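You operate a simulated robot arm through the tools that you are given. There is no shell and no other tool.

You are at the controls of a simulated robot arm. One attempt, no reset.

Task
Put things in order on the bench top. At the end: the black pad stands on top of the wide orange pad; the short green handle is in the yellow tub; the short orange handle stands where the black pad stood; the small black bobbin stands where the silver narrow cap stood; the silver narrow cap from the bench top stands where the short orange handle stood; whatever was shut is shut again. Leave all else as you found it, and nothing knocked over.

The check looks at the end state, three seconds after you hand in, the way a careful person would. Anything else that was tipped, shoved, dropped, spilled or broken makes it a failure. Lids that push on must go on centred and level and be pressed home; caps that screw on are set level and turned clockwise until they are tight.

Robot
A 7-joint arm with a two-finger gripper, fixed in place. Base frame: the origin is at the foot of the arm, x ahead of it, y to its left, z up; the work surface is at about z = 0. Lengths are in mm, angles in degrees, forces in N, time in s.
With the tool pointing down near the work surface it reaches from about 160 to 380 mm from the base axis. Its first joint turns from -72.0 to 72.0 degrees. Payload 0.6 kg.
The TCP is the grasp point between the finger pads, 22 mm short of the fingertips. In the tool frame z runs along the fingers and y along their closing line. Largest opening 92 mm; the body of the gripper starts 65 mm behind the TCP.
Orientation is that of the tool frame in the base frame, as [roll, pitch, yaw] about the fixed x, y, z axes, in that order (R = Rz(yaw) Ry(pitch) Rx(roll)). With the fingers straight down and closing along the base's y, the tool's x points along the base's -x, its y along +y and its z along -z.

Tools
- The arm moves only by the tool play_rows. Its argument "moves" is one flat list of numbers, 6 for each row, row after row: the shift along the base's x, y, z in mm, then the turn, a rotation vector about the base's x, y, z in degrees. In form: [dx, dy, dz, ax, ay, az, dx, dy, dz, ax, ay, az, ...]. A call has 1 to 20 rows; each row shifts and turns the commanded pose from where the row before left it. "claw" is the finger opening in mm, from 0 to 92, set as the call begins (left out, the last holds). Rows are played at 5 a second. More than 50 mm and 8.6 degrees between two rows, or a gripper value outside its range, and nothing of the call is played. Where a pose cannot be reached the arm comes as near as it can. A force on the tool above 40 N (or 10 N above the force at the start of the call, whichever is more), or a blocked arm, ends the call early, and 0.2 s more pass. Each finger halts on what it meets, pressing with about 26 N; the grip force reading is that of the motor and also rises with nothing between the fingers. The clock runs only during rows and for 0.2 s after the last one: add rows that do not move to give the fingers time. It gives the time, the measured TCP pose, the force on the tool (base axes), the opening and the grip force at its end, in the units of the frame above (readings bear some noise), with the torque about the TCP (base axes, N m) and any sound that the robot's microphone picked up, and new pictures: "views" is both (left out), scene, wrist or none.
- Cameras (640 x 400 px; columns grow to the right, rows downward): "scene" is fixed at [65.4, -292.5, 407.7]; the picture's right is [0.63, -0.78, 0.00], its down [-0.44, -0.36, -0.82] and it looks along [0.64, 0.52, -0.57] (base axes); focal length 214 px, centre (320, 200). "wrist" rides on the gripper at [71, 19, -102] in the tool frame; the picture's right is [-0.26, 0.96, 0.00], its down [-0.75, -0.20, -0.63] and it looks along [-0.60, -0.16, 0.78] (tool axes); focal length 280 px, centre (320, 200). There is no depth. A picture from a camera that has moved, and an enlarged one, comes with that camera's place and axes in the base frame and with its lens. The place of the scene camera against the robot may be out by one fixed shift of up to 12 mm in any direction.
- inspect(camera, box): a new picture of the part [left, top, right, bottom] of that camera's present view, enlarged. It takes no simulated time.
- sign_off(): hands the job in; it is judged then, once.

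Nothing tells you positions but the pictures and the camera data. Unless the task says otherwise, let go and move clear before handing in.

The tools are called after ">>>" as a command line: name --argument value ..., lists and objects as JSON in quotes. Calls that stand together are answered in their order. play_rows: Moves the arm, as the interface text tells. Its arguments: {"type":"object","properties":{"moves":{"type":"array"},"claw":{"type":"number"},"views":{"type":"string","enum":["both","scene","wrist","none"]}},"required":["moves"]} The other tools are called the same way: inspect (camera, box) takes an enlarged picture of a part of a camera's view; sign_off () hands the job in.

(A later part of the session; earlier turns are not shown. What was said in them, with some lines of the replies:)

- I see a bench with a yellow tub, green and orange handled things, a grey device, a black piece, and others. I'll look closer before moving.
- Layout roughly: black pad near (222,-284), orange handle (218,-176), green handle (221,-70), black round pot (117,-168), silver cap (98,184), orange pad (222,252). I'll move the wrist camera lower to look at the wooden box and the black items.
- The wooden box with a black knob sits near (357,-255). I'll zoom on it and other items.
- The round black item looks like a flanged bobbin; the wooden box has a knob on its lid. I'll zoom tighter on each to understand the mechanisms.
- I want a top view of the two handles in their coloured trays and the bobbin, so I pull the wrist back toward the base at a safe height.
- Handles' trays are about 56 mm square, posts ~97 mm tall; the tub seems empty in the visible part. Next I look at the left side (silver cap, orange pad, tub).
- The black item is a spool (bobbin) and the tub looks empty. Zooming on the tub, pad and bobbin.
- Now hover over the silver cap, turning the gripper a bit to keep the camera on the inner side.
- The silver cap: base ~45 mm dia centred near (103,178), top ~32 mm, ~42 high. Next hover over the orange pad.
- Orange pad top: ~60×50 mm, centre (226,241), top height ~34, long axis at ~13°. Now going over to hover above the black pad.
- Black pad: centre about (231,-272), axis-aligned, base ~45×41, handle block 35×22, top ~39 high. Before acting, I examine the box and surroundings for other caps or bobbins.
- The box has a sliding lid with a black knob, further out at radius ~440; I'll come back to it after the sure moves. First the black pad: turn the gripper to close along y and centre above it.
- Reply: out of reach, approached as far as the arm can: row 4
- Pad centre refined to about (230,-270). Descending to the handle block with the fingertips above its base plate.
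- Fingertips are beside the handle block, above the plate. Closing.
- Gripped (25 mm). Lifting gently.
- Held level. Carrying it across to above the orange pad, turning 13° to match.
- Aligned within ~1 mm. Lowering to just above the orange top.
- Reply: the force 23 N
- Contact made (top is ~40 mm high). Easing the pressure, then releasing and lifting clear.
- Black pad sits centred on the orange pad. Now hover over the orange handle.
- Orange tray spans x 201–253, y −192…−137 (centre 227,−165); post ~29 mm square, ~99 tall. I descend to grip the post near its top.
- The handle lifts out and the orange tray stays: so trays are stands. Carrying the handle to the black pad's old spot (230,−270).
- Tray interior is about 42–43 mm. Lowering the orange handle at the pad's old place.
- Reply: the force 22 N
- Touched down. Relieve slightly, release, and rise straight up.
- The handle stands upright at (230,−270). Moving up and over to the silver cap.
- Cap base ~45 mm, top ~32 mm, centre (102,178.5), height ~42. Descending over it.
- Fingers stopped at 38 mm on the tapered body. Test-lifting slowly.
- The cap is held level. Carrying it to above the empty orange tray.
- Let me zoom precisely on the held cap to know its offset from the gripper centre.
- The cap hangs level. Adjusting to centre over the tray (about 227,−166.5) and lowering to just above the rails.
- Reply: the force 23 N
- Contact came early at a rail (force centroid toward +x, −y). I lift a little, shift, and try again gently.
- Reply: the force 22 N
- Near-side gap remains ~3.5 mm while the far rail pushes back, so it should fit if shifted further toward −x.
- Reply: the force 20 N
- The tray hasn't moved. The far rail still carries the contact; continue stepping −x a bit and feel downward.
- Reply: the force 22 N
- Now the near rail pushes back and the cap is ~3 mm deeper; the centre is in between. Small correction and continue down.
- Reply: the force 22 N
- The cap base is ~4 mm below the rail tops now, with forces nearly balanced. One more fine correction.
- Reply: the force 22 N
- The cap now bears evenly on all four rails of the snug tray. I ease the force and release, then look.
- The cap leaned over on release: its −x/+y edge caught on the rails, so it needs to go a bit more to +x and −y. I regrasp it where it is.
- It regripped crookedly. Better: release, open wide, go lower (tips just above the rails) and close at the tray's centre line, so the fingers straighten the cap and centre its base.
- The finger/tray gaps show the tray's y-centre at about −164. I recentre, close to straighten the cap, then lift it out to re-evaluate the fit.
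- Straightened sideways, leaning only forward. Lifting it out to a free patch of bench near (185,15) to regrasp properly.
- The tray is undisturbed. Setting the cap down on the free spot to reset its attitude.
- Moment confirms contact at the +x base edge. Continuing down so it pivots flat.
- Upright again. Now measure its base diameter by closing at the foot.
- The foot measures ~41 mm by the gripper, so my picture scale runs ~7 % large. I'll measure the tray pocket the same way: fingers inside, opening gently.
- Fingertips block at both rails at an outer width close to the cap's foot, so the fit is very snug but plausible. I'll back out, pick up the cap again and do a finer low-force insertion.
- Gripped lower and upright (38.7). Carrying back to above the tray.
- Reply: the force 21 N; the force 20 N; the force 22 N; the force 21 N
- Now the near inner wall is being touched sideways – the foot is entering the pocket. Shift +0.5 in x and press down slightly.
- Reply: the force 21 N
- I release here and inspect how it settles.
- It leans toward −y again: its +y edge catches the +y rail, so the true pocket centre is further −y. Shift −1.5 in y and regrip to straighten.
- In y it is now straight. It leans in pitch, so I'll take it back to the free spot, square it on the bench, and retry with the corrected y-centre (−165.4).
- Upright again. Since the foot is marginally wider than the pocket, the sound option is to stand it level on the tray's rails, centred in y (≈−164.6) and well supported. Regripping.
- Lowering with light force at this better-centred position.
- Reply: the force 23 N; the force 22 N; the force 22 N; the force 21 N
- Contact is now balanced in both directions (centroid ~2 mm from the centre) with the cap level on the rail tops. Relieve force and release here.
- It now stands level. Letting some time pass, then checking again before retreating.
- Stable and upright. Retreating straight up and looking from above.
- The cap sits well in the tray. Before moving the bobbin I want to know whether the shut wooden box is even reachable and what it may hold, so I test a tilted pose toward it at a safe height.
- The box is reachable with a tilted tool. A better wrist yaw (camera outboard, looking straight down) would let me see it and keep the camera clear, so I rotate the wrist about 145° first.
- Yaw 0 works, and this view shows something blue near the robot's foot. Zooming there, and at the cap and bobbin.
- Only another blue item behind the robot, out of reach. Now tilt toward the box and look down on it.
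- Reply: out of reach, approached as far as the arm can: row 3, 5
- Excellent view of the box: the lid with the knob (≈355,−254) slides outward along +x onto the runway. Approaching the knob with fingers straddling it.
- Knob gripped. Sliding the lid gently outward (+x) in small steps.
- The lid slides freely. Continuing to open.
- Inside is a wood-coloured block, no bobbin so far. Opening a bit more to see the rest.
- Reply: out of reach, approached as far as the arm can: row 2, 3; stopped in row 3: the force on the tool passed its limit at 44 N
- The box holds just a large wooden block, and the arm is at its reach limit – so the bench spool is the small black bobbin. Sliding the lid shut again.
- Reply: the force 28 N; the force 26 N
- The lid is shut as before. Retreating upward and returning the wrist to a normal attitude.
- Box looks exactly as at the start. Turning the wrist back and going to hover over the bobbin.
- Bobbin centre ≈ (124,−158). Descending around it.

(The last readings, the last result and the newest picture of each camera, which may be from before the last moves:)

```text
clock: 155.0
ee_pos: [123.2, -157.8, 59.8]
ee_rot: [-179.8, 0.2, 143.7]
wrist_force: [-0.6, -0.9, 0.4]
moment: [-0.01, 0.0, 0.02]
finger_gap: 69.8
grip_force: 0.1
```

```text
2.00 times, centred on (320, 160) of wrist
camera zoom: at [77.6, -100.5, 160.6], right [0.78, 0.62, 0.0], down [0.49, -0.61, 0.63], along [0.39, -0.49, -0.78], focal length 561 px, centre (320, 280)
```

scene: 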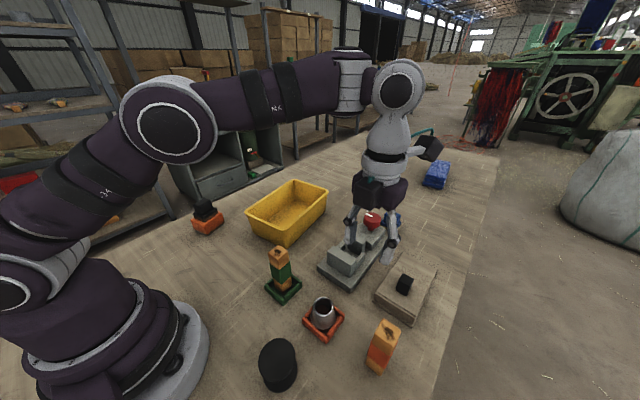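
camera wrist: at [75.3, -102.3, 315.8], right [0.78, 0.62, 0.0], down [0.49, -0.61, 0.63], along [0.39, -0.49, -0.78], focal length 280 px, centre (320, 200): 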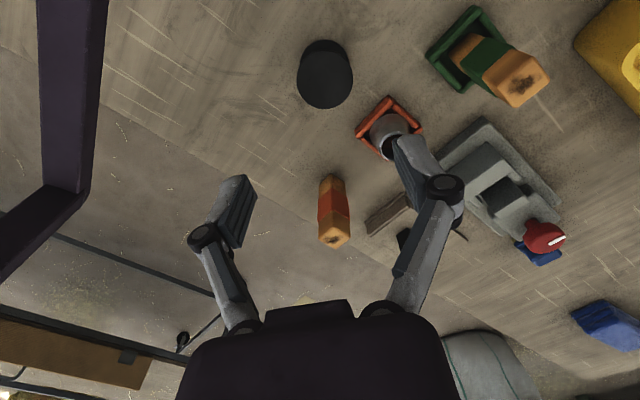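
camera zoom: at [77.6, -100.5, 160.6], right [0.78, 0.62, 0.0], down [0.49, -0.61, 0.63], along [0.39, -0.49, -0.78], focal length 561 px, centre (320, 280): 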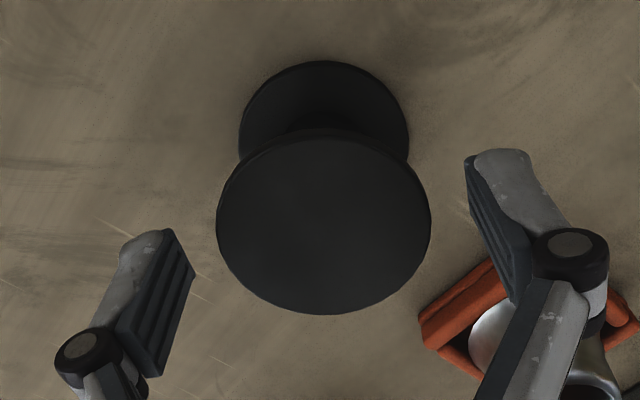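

>>> play_rows --moves '[0, 0, -16, 0, 0, 0, 0, 0, -15, 0, 0, 0, 0, 0, 0, 0, 0, 0]' --views "none"

>>> play_rows --moves '[0, 0, 0, 0, 0, 0, 0, 0, 0, 0, 0, 0, 0, 0, 0, 0, 0, 0, 0, 0, 0, 0, 0, 0]' --claw 25 --views "both"

>>> inspect --camera "wrist" --box '[210, 60, 430, 260]'

```text
clock: 155.8
ee_pos: [121.4, -158.6, 28.2]
ee_rot: [-179.7, 0.1, 143.7]
wrist_force: [-0.3, -0.5, 0.0]
moment: [0.02, 0.0, -0.02]
finger_gap: 70.1
grip_force: 0.0
```

```text
clock: 156.8
ee_pos: [122.7, -157.9, 28.7]
ee_rot: [-179.7, 0.2, 143.8]
wrist_force: [-0.1, 1.3, 12.3]
moment: [0.16, -0.08, -0.02]
finger_gap: 49.5
grip_force: 25.8
camera wrist: at [77.5, -100.6, 129.3], right [0.78, 0.62, 0.0], down [0.49, -0.61, 0.63], along [0.39, -0.49, -0.78], focal length 280 px, centre (320, 200)
```

scene: 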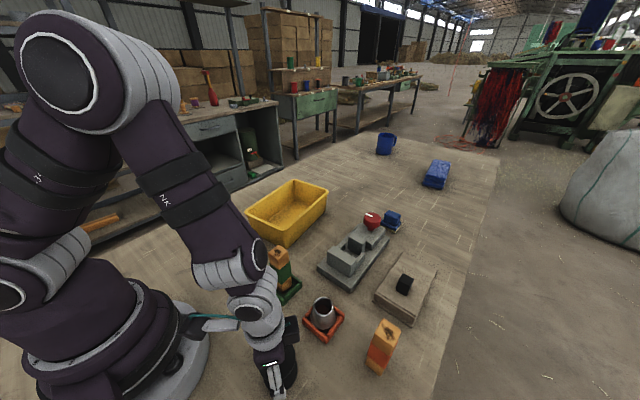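
wrist: 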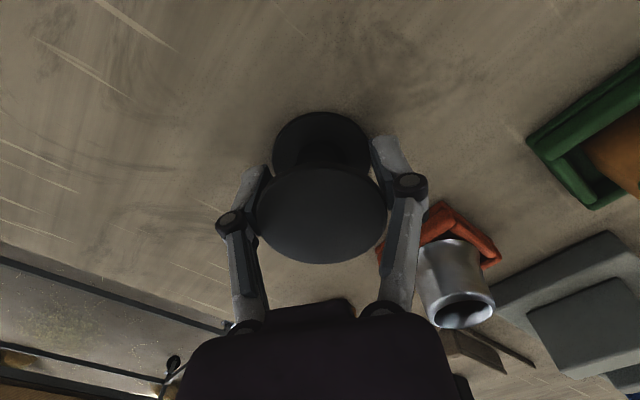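

```text
2.00 times, centred on (320, 160) of wrist
camera zoom: at [77.5, -100.6, 129.3], right [0.78, 0.62, 0.0], down [0.49, -0.61, 0.63], along [0.39, -0.49, -0.78], focal length 561 px, centre (320, 280)
```

zoom: 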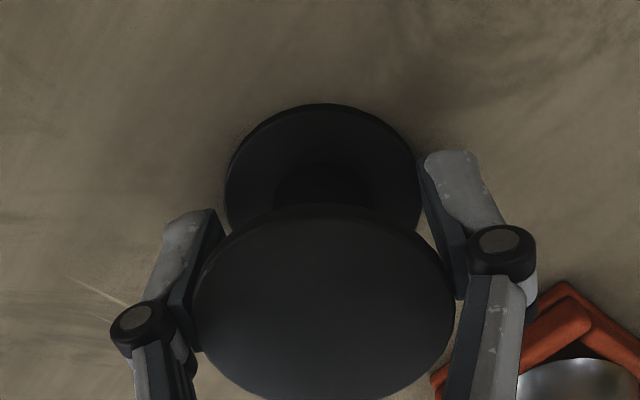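

Gripped at 49.5 mm. Lifting and carrying it around to the silver cap's old place (103,177.7).

>>> play_rows --moves '[0, 0, 3, 0, 0, 0, 0, 0, 7, 0, 0, 0, 0, 0, 30, 0, 0, 0, 0, 0, 40, 0, 0, 0, 0, 0, 40, 0, 0, 0, 0, 0, 40, 0, 0, 0, 0, 0, 0, 0, 0, 0]' --views "scene"

>>> play_rows --moves '[16, 19, 0, 0, 0, 7, 16, 19, 0, 0, 0, 7, 16, 19, 0, 0, 0, 7, 5, 33, 0, 0, 0, 7, 5, 33, 0, 0, 0, 7, 5, 33, 0, 0, 0, 7, -4, 33, 0, 0, 0, 7, -4, 33, 0, 0, 0, 7, -14, 28, 0, 0, 0, 7, -14, 28, 0, 0, 0, 7, -15, 20, 0, 0, 0, 7, -15, 20, 0, 0, 0, 7, -17, 17.7, 0, 0, 0, 0, 0, 0, 0, 0, 0, 0, 0, 0, 0, 0, 0, 0]' --views "both"

```text
clock: 158.4
ee_pos: [122.7, -159.7, 189.6]
ee_rot: [-179.6, 0.2, 143.7]
wrist_force: [0.2, -0.8, -1.2]
moment: [0.02, 0.02, 0.02]
finger_gap: 49.9
grip_force: 26.7
```

scene: 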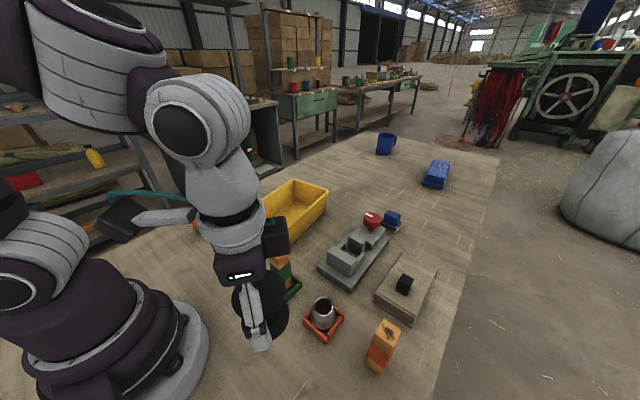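

```text
clock: 161.6
ee_pos: [102.2, 177.1, 190.3]
ee_rot: [-179.8, 0.3, -132.3]
wrist_force: [0.0, -0.1, 0.4]
moment: [0.02, -0.03, 0.0]
finger_gap: 49.7
grip_force: 26.0
camera wrist: at [40.0, 137.5, 290.3], right [-0.54, 0.84, 0.0], down [0.65, 0.42, 0.63], along [0.53, 0.34, -0.78], focal length 280 px, centre (320, 200)
```

scene: 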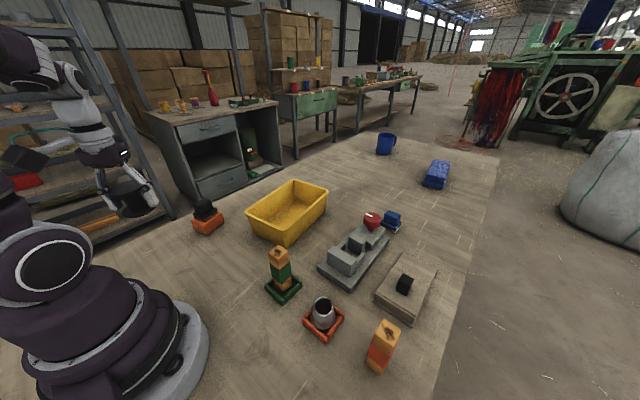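
wrist: 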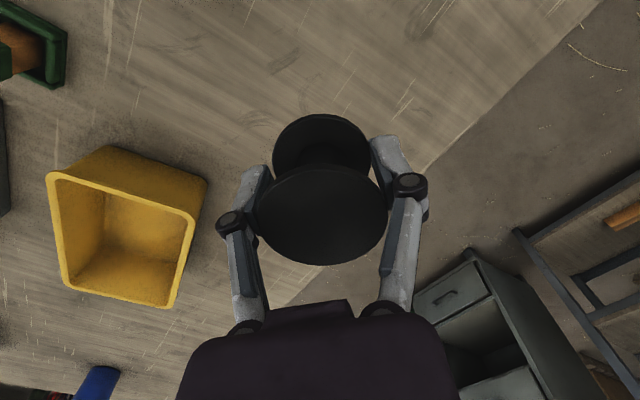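

>>> play_rows --moves '[0.8, 0.3, -40, 0, 0, 0, 0, 0, -40, 0, 0, 0, 0, 0, -40, 0, 0, 0, 0, 0, -25, 0, 0, 0, 0, 0, -12, 0, 0, 0, 0, 0, 0, 0, 0, 0]' --views "scene"

>>> play_rows --moves '[0, 0, -1.5, 0, 0, 0, 0, 0, -1, 0, 0, 0, 0, 0, 0, 0, 0, 0]' --views "none"

>>> play_rows --moves '[0, 0, -0.7, 0, 0, 0, 0, 0, -0.7, 0, 0, 0, 0, 0, 0, 0, 0, 0]' --views "none"

```text
clock: 163.0
ee_pos: [102.1, 177.0, 31.2]
ee_rot: [-179.8, 0.2, -132.1]
wrist_force: [-0.3, -0.4, -0.5]
moment: [0.01, 0.03, -0.02]
finger_gap: 49.9
grip_force: 26.2
```

scene: 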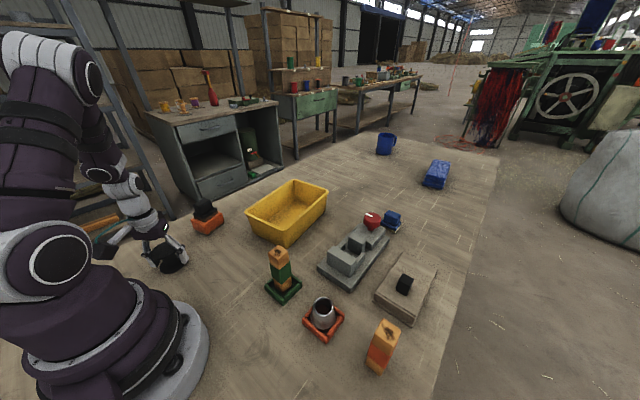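

```text
clock: 163.8
ee_pos: [102.2, 176.4, 29.7]
ee_rot: [-179.8, 0.2, -132.1]
wrist_force: [0.8, -0.8, -0.2]
moment: [0.01, 0.01, 0.03]
finger_gap: 49.6
grip_force: 26.2
```

```text
clock: 164.6
ee_pos: [103.2, 178.1, 28.2]
ee_rot: [-179.7, 0.2, -132.2]
wrist_force: [0.1, -1.8, 14.6]
moment: [0.13, 0.1, 0.0]
finger_gap: 49.8
grip_force: 26.0
```

Touchdown. Releasing and rising.

>>> play_rows --moves '[0, 0, 0.4, 0, 0, 0, 0, 0, 0, 0, 0, 0]' --views "none"

>>> play_rows --moves '[0, 0, 0, 0, 0, 0, 0, 0, 0, 0, 0, 0, 0, 0, 0, 0, 0, 0, 0, 0, 15, 0, 0, 0, 0, 0, 40, 0, 0, 0, 0, 0, 40, 0, 0, 0, 0, 0, 40, 0, 0, 0, 0, 0, 40, 0, 0, 0, 0, 0, 0, 0, 0, 0]' --claw 72 --views "both"

>>> inspect --camera "scene" --box '[140, 230, 200, 285]'

>>> inspect --camera "wrist" --box '[260, 10, 380, 120]'

```text
clock: 165.2
ee_pos: [102.0, 177.1, 29.6]
ee_rot: [-179.7, 0.2, -132.1]
wrist_force: [-0.9, 0.2, -1.0]
moment: [0.0, -0.02, -0.03]
finger_gap: 49.7
grip_force: 26.1
```

```text
clock: 167.2
ee_pos: [103.3, 178.1, 203.5]
ee_rot: [-179.7, 0.2, -132.2]
wrist_force: [-0.8, -0.7, 1.0]
moment: [-0.03, 0.01, -0.01]
finger_gap: 72.1
grip_force: 0.0
camera wrist: at [41.2, 137.1, 304.3], right [-0.54, 0.84, 0.0], down [0.65, 0.42, 0.63], along [0.53, 0.34, -0.78], focal length 280 px, centre (320, 200)
```

scene: 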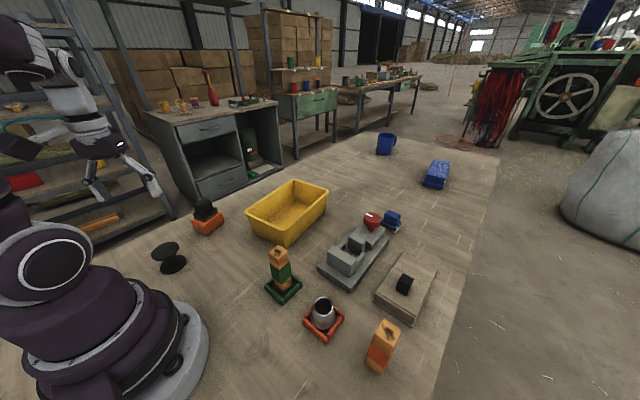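
wrist: 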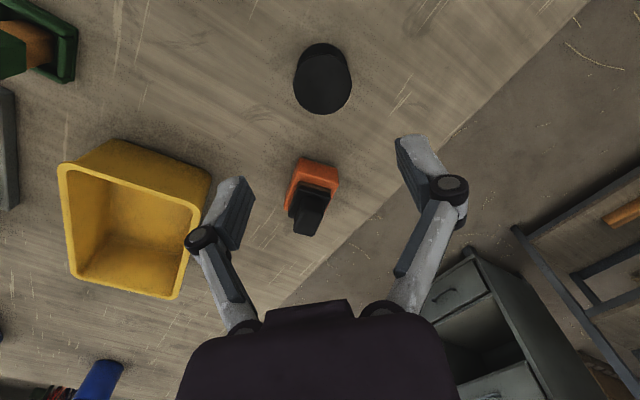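

```text
7.27 times, centred on (170, 258) of scene
camera zoom: at [65.4, -292.5, 407.7], right [0.63, -0.78, 0.0], down [-0.44, -0.36, -0.82], along [0.64, 0.52, -0.57], focal length 1560 px, centre (1411, -218)
```

zoom: 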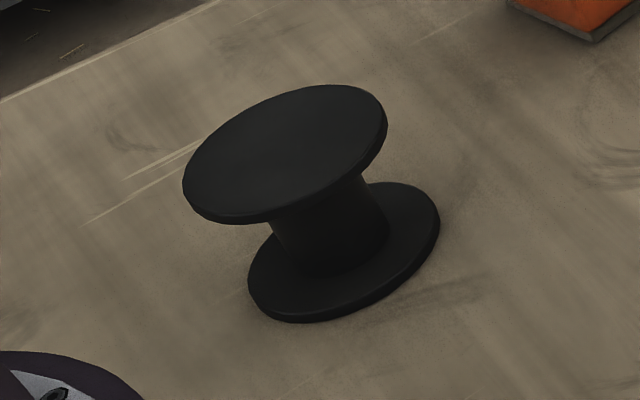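

```text
3.64 times, centred on (320, 65) of wrist
camera zoom: at [41.2, 137.1, 304.3], right [-0.54, 0.84, 0.0], down [0.65, 0.42, 0.63], along [0.53, 0.34, -0.78], focal length 1020 px, centre (320, 691)
```

zoom: 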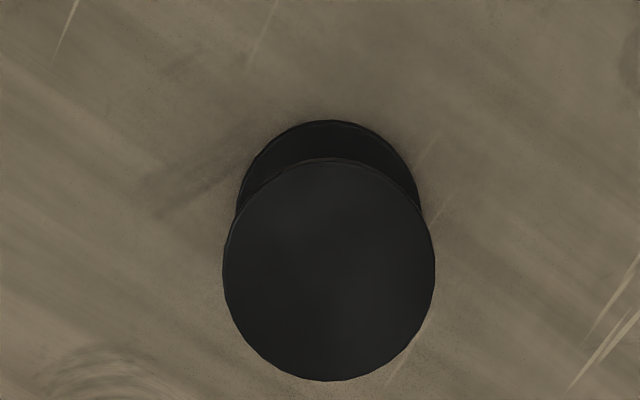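

Bobbin stands exactly where the cap stood. Now the green handle: hovering above it.

>>> play_rows --moves '[15, -20, 5, 0, 0, -6, 15, -20, 5, 0, 0, -6, 15, -25, 0, 0, 0, -6, 15, -30, 0, 0, 0, -6, 15, -30, 0, 0, 0, -6, 15, -35, 0, 0, 0, -6, 15, -40, 0, 0, 0, -6, 15, -40, 0, 0, 0, -5.7, 0, 0, 0, 0, 0, 0]' --views "wrist"

>>> inspect --camera "wrist" --box '[250, 10, 410, 160]'

```text
clock: 169.2
ee_pos: [223.0, -63.5, 215.1]
ee_rot: [-179.8, 0.2, 179.9]
wrist_force: [0.0, -0.4, 0.0]
moment: [0.03, 0.0, -0.02]
finger_gap: 72.3
grip_force: 0.0
camera wrist: at [152.2, -43.7, 316.1], right [0.26, 0.97, 0.0], down [0.75, -0.2, 0.63], along [0.61, -0.17, -0.78], focal length 280 px, centre (320, 200)
```

wrist: 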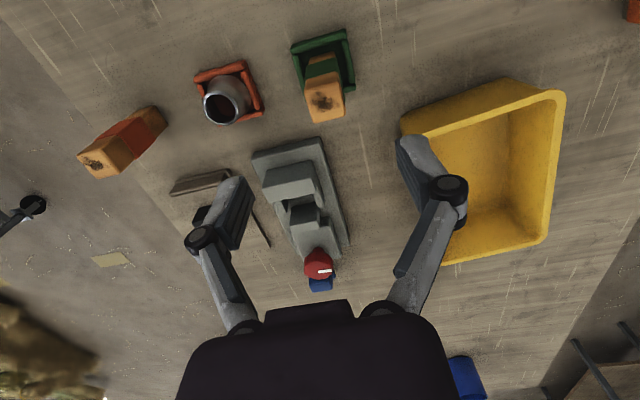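

```text
2.67 times, centred on (330, 85) of wrist
camera zoom: at [152.2, -43.7, 316.1], right [0.26, 0.97, 0.0], down [0.75, -0.2, 0.63], along [0.61, -0.17, -0.78], focal length 748 px, centre (293, 507)
```

zoom: 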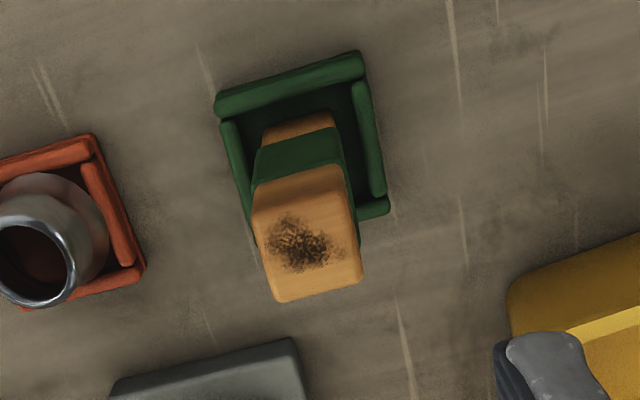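

Green post is ~3 mm to +y of the tool. Shifting and descending to grip it.

>>> play_rows --moves '[0, 2.8, -35, 0, 0, 0, 0, 0, -35, 0, 0, 0, 0, 0, -35, 0, 0, 0, 0, 0, -27, 0, 0, 0, 0, 0, 0, 0, 0, 0]' --claw 60 --views "none"

>>> play_rows --moves '[0, 0, 0, 0, 0, 0, 0, 0, 0, 0, 0, 0]' --claw 38 --views "none"

>>> inspect --camera "wrist" --box '[220, 60, 420, 240]'

```text
clock: 170.4
ee_pos: [222.9, -60.8, 82.3]
ee_rot: [-179.8, 0.2, -179.9]
wrist_force: [0.4, -1.2, 0.6]
moment: [0.01, 0.0, -0.03]
finger_gap: 59.9
grip_force: 0.1
```

```text
clock: 171.0
ee_pos: [224.0, -60.5, 82.3]
ee_rot: [-179.7, 0.2, -179.9]
wrist_force: [1.1, -0.8, 0.1]
moment: [-0.01, 0.01, -0.01]
finger_gap: 38.3
grip_force: 0.1
```

```text
2.22 times, centred on (320, 150) of wrist
camera zoom: at [152.5, -41.3, 183.3], right [0.26, 0.97, 0.0], down [0.75, -0.2, 0.63], along [0.61, -0.17, -0.78], focal length 623 px, centre (320, 311)
```

zoom: 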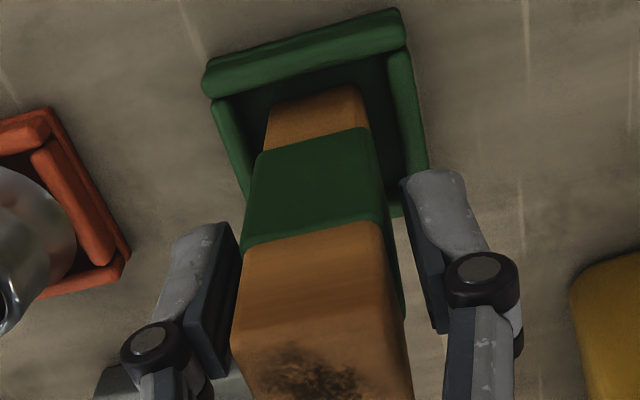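

>>> play_rows --moves '[0, 0, 0, 0, 0, 0, 0, 0, 0, 0, 0, 0, 0, 0, 0, 0, 0, 0]' --claw 10 --views "none"

>>> play_rows --moves '[0, 0, 2, 0, 0, 0, 0, 0, 4, 0, 0, 0, 0, 0, 10, 0, 0, 0, 0, 0, 25, 0, 0, 0, 0, 0, 35, 0, 0, 0, 0, 0, 40, 0, 0, 0, 0, 0, 30, 0, 0, 0, 0, 0, 0, 0, 0, 0]' --views "both"

```text
clock: 171.8
ee_pos: [223.2, -61.3, 83.5]
ee_rot: [-179.7, 0.2, -179.8]
wrist_force: [-0.6, 1.1, 3.1]
moment: [-0.02, -0.03, 0.01]
finger_gap: 30.6
grip_force: 25.2
```

```text
clock: 173.6
ee_pos: [222.8, -61.4, 228.8]
ee_rot: [-179.7, 0.2, -179.9]
wrist_force: [0.5, 0.2, -0.3]
moment: [0.0, 0.02, -0.02]
finger_gap: 30.7
grip_force: 26.0
camera wrist: at [152.0, -40.9, 328.9], right [0.26, 0.97, 0.0], down [0.75, -0.2, 0.63], along [0.61, -0.17, -0.78], focal length 280 px, centre (320, 200)
```

scene: 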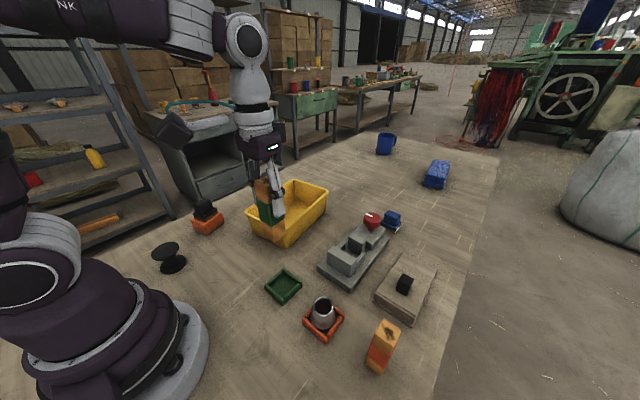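
wrist: 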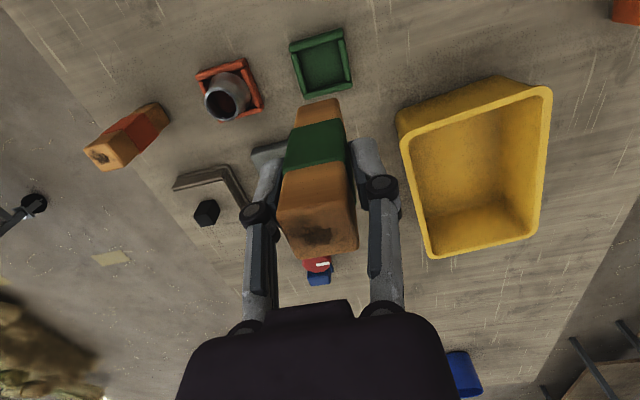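

The green tray stays behind. The tub spans about x 297–510, y 10–150 with a ~58 mm rim; I'll stand the handle inside near (343,76).

>>> play_rows --moves '[20, 27, -5, 0, 0, 0, 20, 27, -10, 0, 0, 0, 25, 27, -12, 0, 0, 0, 25, 27, -15, 0, 0, 0, 28, 27, -15, 0, 0, 0, 0, 0, 0, 0, 0, 0]' --views "both"

>>> inspect --camera "scene" --box '[240, 130, 350, 250]'

```text
clock: 175.0
ee_pos: [340.8, 74.5, 170.6]
ee_rot: [-179.6, 0.1, -180.0]
wrist_force: [0.6, 0.3, -0.1]
moment: [-0.01, 0.03, 0.02]
finger_gap: 30.5
grip_force: 26.0
camera wrist: at [269.9, 95.5, 271.2], right [0.26, 0.97, 0.0], down [0.75, -0.2, 0.63], along [0.61, -0.17, -0.78], focal length 280 px, centre (320, 200)
```

scene: 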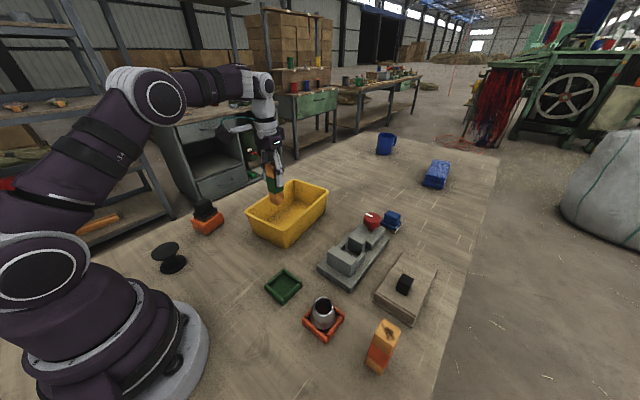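
wrist: 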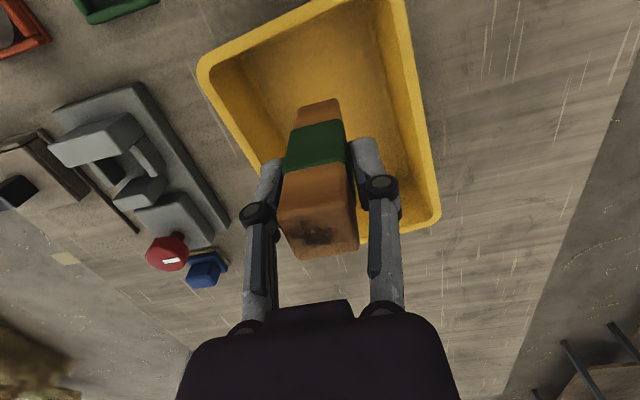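

```text
3.33 times, centred on (295, 190) of scene
camera zoom: at [65.4, -292.5, 407.7], right [0.63, -0.78, 0.0], down [-0.44, -0.36, -0.82], along [0.64, 0.52, -0.57], focal length 715 px, centre (403, 233)
```

zoom: 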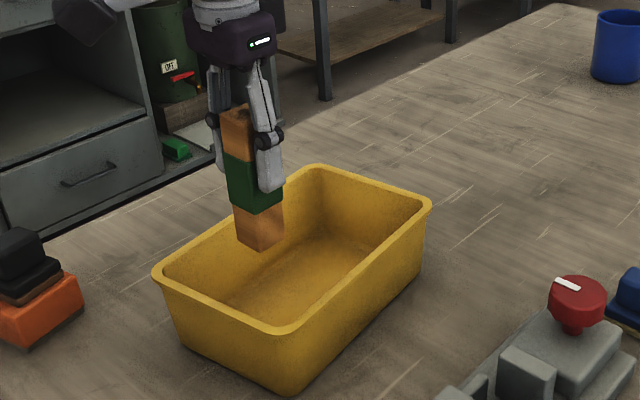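

>>> play_rows --moves '[2, 1, -25, 0, 0, 0, 0, 0, -25, 0, 0, 0, 0, 0, -20, 0, 0, 0, 0, 0, -10, 0, 0, 0, 0, 0, 0, 0, 0, 0]' --views "both"

>>> inspect --camera "scene" --box '[240, 150, 350, 250]'

```text
clock: 176.2
ee_pos: [341.7, 76.3, 89.7]
ee_rot: [-179.7, 0.2, -179.8]
wrist_force: [0.3, -0.6, 0.0]
moment: [-0.03, -0.02, -0.05]
finger_gap: 30.8
grip_force: 25.9
camera wrist: at [271.8, 95.8, 191.2], right [0.26, 0.97, 0.0], down [0.75, -0.2, 0.63], along [0.61, -0.17, -0.78], focal length 280 px, centre (320, 200)
```

scene: 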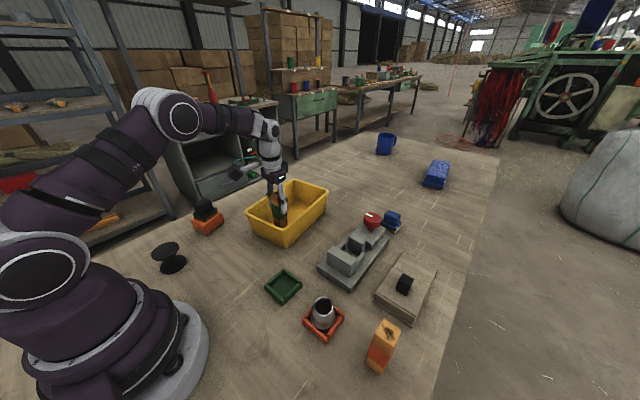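
wrist: 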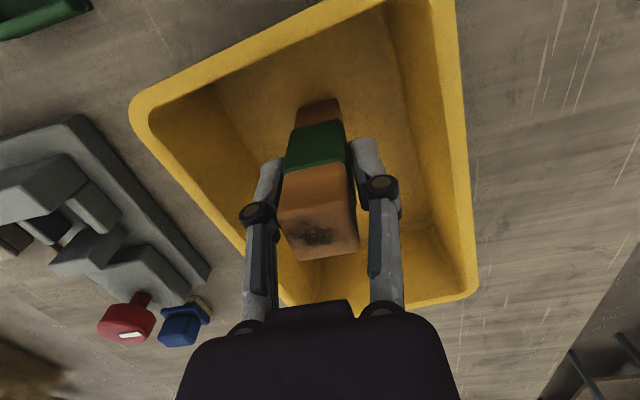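

```text
4.00 times, centred on (295, 200) of scene
camera zoom: at [65.4, -292.5, 407.7], right [0.63, -0.78, 0.0], down [-0.44, -0.36, -0.82], along [0.64, 0.52, -0.57], focal length 858 px, centre (420, 200)
```

zoom: 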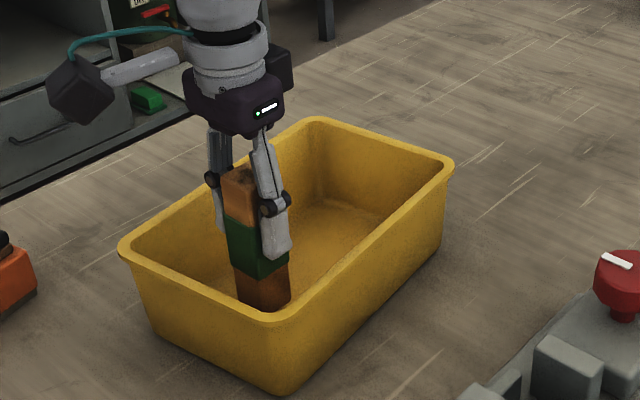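

>>> play_rows --moves '[0, 0, -2, 0, 0, 0, 0, 0, -2, 0, 0, 0, 0, 0, -1, 0, 0, 0, 0, 0, -1, 0, 0, 0, 0, 0, 0, 0, 0, 0]' --views "none"

>>> play_rows --moves '[0, 0, -0.8, 0, 0, 0, 0, 0, -0.8, 0, 0, 0, 0, 0, 0, 0, 0, 0]' --views "none"

```text
clock: 177.4
ee_pos: [342.3, 76.8, 84.1]
ee_rot: [-179.8, 0.2, -179.9]
wrist_force: [-0.4, 0.1, -1.1]
moment: [0.02, -0.02, 0.0]
finger_gap: 30.4
grip_force: 26.3
```

```text
clock: 178.2
ee_pos: [341.7, 76.0, 83.3]
ee_rot: [-179.7, 0.2, -179.8]
wrist_force: [0.4, 0.4, -0.7]
moment: [0.01, 0.01, 0.03]
finger_gap: 30.4
grip_force: 26.0
```

>>> play_rows --moves '[0, 0, -0.8, 0, 0, 0, 0, 0, -0.8, 0, 0, 0, 0, 0, 0, 0, 0, 0]' --views "none"

>>> play_rows --moves '[0, 0, -0.8, 0, 0, 0, 0, 0, -0.8, 0, 0, 0, 0, 0, 0, 0, 0, 0]' --views "none"

```text
clock: 179.0
ee_pos: [342.4, 76.9, 81.6]
ee_rot: [-179.7, 0.2, -179.9]
wrist_force: [-0.2, -0.1, -1.3]
moment: [-0.03, -0.01, -0.02]
finger_gap: 30.4
grip_force: 26.0
```

```text
clock: 179.8
ee_pos: [343.4, 76.2, 81.2]
ee_rot: [-179.8, 0.2, -179.9]
wrist_force: [-3.3, 0.6, 10.4]
moment: [-0.09, 0.19, -0.04]
finger_gap: 30.8
grip_force: 26.3
```

On the tub floor. Easing off and releasing.

>>> play_rows --moves '[0, 0, -0.3, 0, 0, 0, 0, 0, 0, 0, 0, 0]' --views "none"

>>> play_rows --moves '[0, 0, 0.5, 0, 0, 0, 0, 0, 0, 0, 0, 0]' --views "none"

>>> play_rows --moves '[0, 0, 0, 0, 0, 0, 0, 0, 0, 0, 0, 0, 0, 0, 0, 0, 0, 0]' --claw 54 --views "both"

>>> inspect --camera "wrist" --box '[200, 60, 440, 280]'

```text
clock: 180.4
ee_pos: [344.2, 77.4, 80.5]
ee_rot: [-179.8, 0.3, -179.9]
wrist_force: [-1.4, 1.1, 18.0]
moment: [-0.01, 0.05, -0.01]
finger_gap: 30.8
grip_force: 25.5
```

```text
clock: 181.0
ee_pos: [343.0, 76.9, 79.0]
ee_rot: [-179.7, 0.2, -179.9]
wrist_force: [3.2, 0.6, 7.0]
moment: [-0.01, -0.24, 0.02]
finger_gap: 30.7
grip_force: 26.1
```

```text
clock: 181.8
ee_pos: [343.8, 75.7, 79.6]
ee_rot: [-179.8, 0.2, 180.0]
wrist_force: [0.0, 0.4, -0.2]
moment: [-0.03, 0.0, 0.02]
finger_gap: 53.9
grip_force: 0.0
camera wrist: at [272.3, 95.8, 180.9], right [0.26, 0.97, 0.0], down [0.75, -0.2, 0.63], along [0.61, -0.17, -0.78], focal length 280 px, centre (320, 200)
```

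scene: 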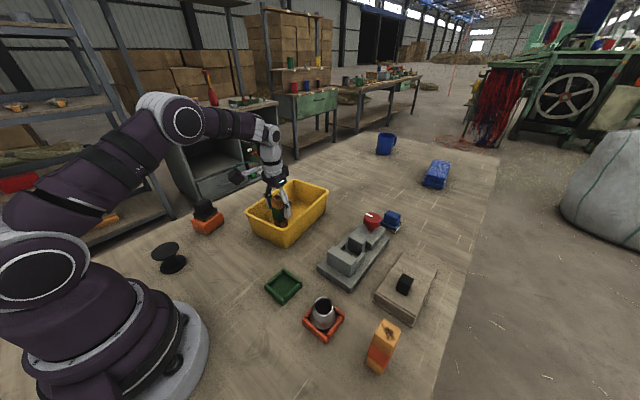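
wrist: 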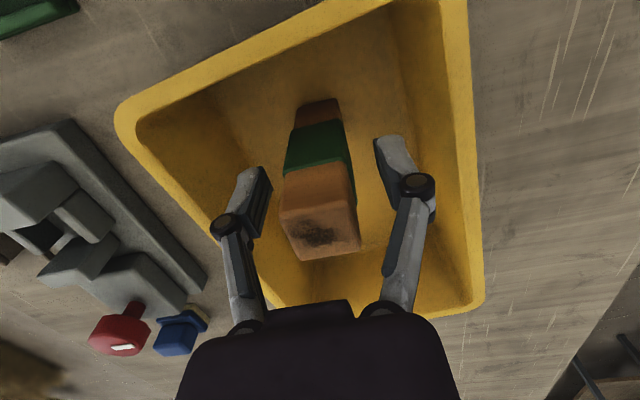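

```text
1.82 times, centred on (320, 170) of wrist
camera zoom: at [272.3, 95.8, 180.9], right [0.26, 0.97, 0.0], down [0.75, -0.2, 0.63], along [0.61, -0.17, -0.78], focal length 510 px, centre (320, 254)
```

zoom: 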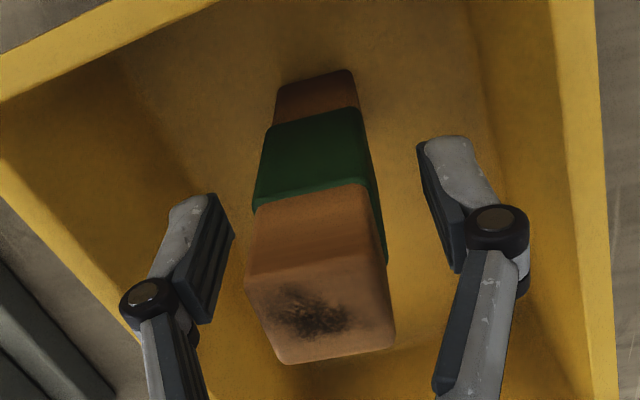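

The green handle stands in the tub. Rising clear and returning toward the starting pose for a final check.

>>> play_rows --moves '[0, 0, 15, 0, 0, 0, 0, 0, 35, 0, 0, 0, 0, 0, 40, 0, 0, 0, -10, 0, 40, 0, 0, 0, -30, -10, 35, 0, 0, 0, -35, -40, 30, 0, 0, 0, -35, -40, 10, 0, 0, 0, -20, -40, 0, 0, 0, 0, -10, -40, 0, 0, 0, 0, -5, -30, 0, 0, 0, 0, 0, -25, 0, 0, 0, 0, 0, 0, 0, 0, 0, 0, 0, 0, 0, 0, 0, 0]' --views "both"

>>> inspect --camera "scene" --box '[240, 160, 340, 250]'

>>> inspect --camera "scene" --box '[250, 250, 420, 390]'

>>> inspect --camera "scene" --box '[290, 280, 360, 350]'

>>> inspect --camera "scene" --box '[140, 180, 250, 280]'

```text
refused: row 6 steps farther than a row can; nothing moved
```

```text
4.44 times, centred on (290, 205) of scene
camera zoom: at [65.4, -292.5, 407.7], right [0.63, -0.78, 0.0], down [-0.44, -0.36, -0.82], along [0.64, 0.52, -0.57], focal length 953 px, centre (453, 178)
```

zoom: 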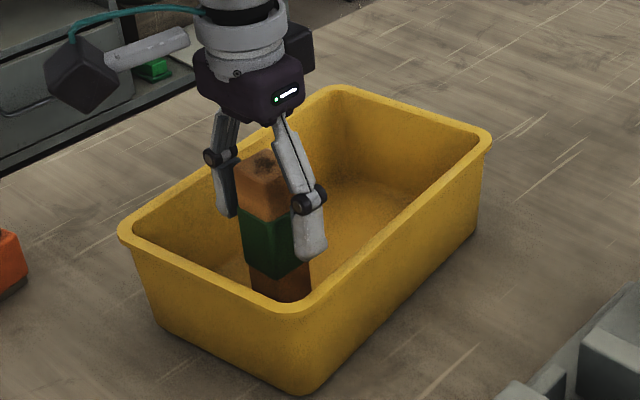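

```text
2.86 times, centred on (335, 320) of scene
camera zoom: at [65.4, -292.5, 407.7], right [0.63, -0.78, 0.0], down [-0.44, -0.36, -0.82], along [0.64, 0.52, -0.57], focal length 613 px, centre (277, -143)
```

zoom: 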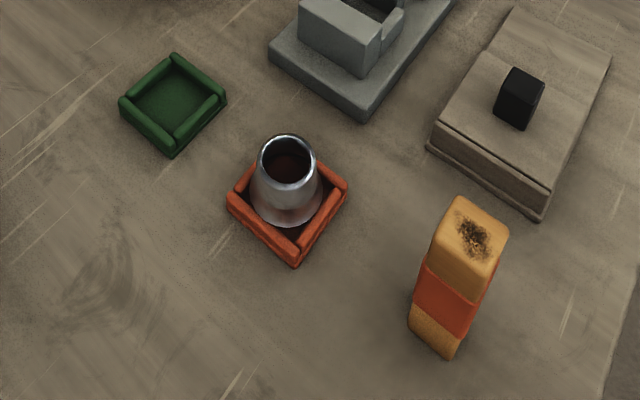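

```text
5.71 times, centred on (325, 315) of scene
camera zoom: at [65.4, -292.5, 407.7], right [0.63, -0.78, 0.0], down [-0.44, -0.36, -0.82], along [0.64, 0.52, -0.57], focal length 1226 px, centre (291, -457)
```

zoom: 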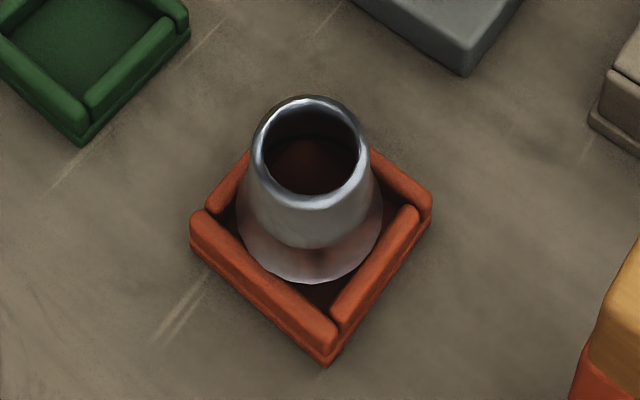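

```text
4.00 times, centred on (195, 230) of scene
camera zoom: at [65.4, -292.5, 407.7], right [0.63, -0.78, 0.0], down [-0.44, -0.36, -0.82], along [0.64, 0.52, -0.57], focal length 858 px, centre (820, 80)
```

zoom: 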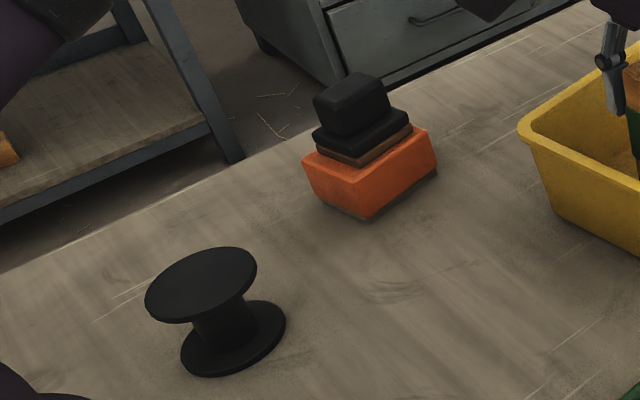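

Everything looks right; the retreat move just had one row too large. Doing it in smaller steps.

>>> play_rows --moves '[0, 0, 15, 0, 0, 0, 0, 0, 35, 0, 0, 0, 0, 0, 40, 0, 0, 0, -10, 0, 35, 0, 0, 0, -25, -10, 30, 0, 0, 0, -30, -25, 20, 0, 0, 0, -30, -30, 10, 0, 0, 0, -20, -35, 0, 0, 0, 0, -15, -35, 0, 0, 0, 0, -10, -35, 0, 0, 0, 0, 0, -30, 0, 0, 0, 0, 0, -25, 0, 0, 0, 0, 0, 0, 0, 0, 0, 0, 0, 0, 0, 0, 0, 0]' --views "both"

>>> inspect --camera "scene" --box '[240, 160, 340, 250]'

>>> inspect --camera "scene" --box '[250, 250, 420, 390]'

```text
clock: 184.8
ee_pos: [201.6, -147.7, 265.7]
ee_rot: [-179.7, 0.2, -180.0]
wrist_force: [-1.1, 0.1, 0.4]
moment: [0.02, -0.03, -0.01]
finger_gap: 54.0
grip_force: 0.0
camera wrist: at [131.8, -128.9, 366.2], right [0.26, 0.97, 0.0], down [0.75, -0.2, 0.63], along [0.61, -0.17, -0.78], focal length 280 px, centre (320, 200)
```

scene: 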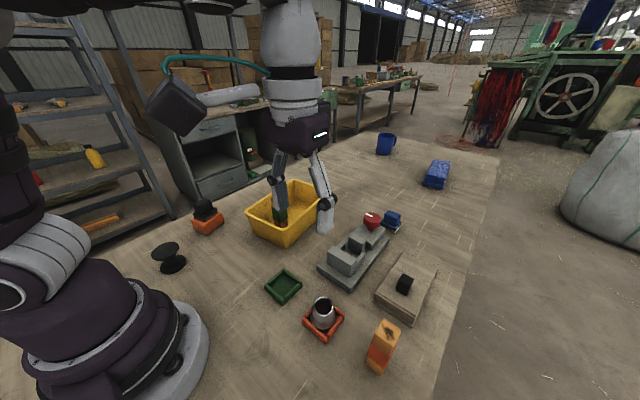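
wrist: 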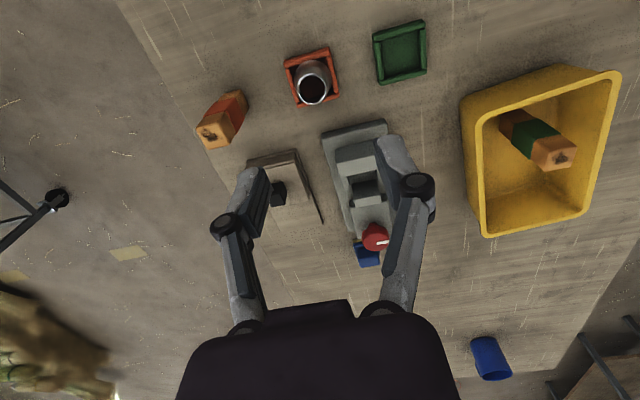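

```text
4.44 times, centred on (290, 205) of scene
camera zoom: at [65.4, -292.5, 407.7], right [0.63, -0.78, 0.0], down [-0.44, -0.36, -0.82], along [0.64, 0.52, -0.57], focal length 953 px, centre (453, 178)
```

zoom: 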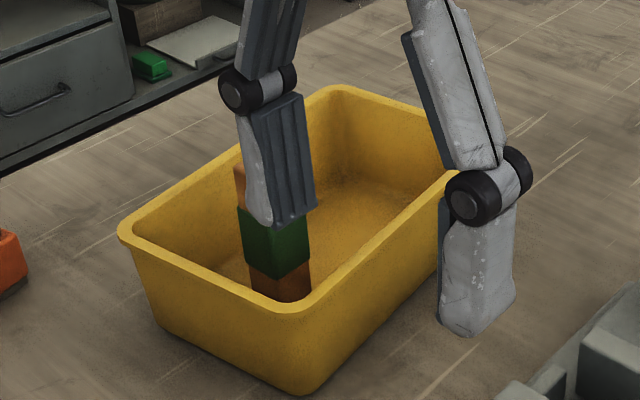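

```text
2.86 times, centred on (335, 320) of scene
camera zoom: at [65.4, -292.5, 407.7], right [0.63, -0.78, 0.0], down [-0.44, -0.36, -0.82], along [0.64, 0.52, -0.57], focal length 613 px, centre (277, -143)
```

zoom: 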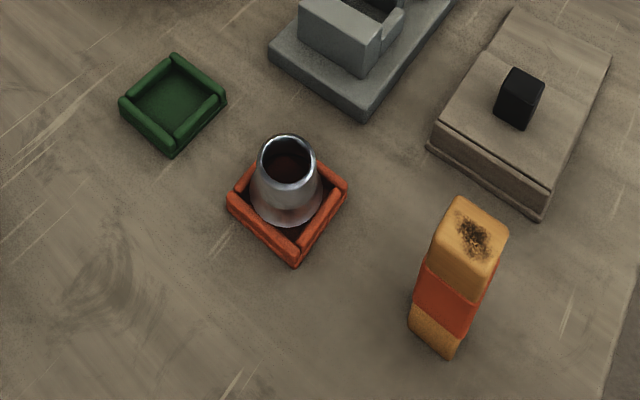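

All items are in their places and standing: black pad on the orange pad, green handle in the tub, orange handle at the pad's spot, bobbin at the cap's spot, cap in the orange tray, and the box shut. The arm is clear, so I hand in.

>>> sign_off

```text
The job is handed in.
```

I handed the job in with every item at its target and standing. The one weak spot is the silver cap. After hand-in I got only a confirmation, not a result.

- **Black pad:** stands centred on top of the wide orange pad.
- **Green handle:** stands upright inside the yellow tub; its green tray stayed on the bench.
- **Orange handle:** stands where the black pad stood, within a few mm.
- **Silver cap:** stands level in the orange tray where the orange handle stood. The fit is tight: its foot is about as wide as the tray, and it may be resting on the rims rather than the tray floor. It leaned over on my first two tries, and I squared it up on the bench before it held. It was still upright in the final pictures.
- **Black bobbin:** stands where the silver cap stood. I took the black spool on the bench to be the "small black bobbin".
- **Wooden box:** I slid its lid part-way open to check for another bobbin and saw only a wooden block. I could not open it fully, so I did not see all of the inside. At the end of its reach the arm stopped on a 44 N force reading. I slid the lid shut to its stop, and the box looks the same as at the start.

The orange tray stayed in place through the retries, and I saw nothing else moved or tipped. The arm is clear of the bench items.
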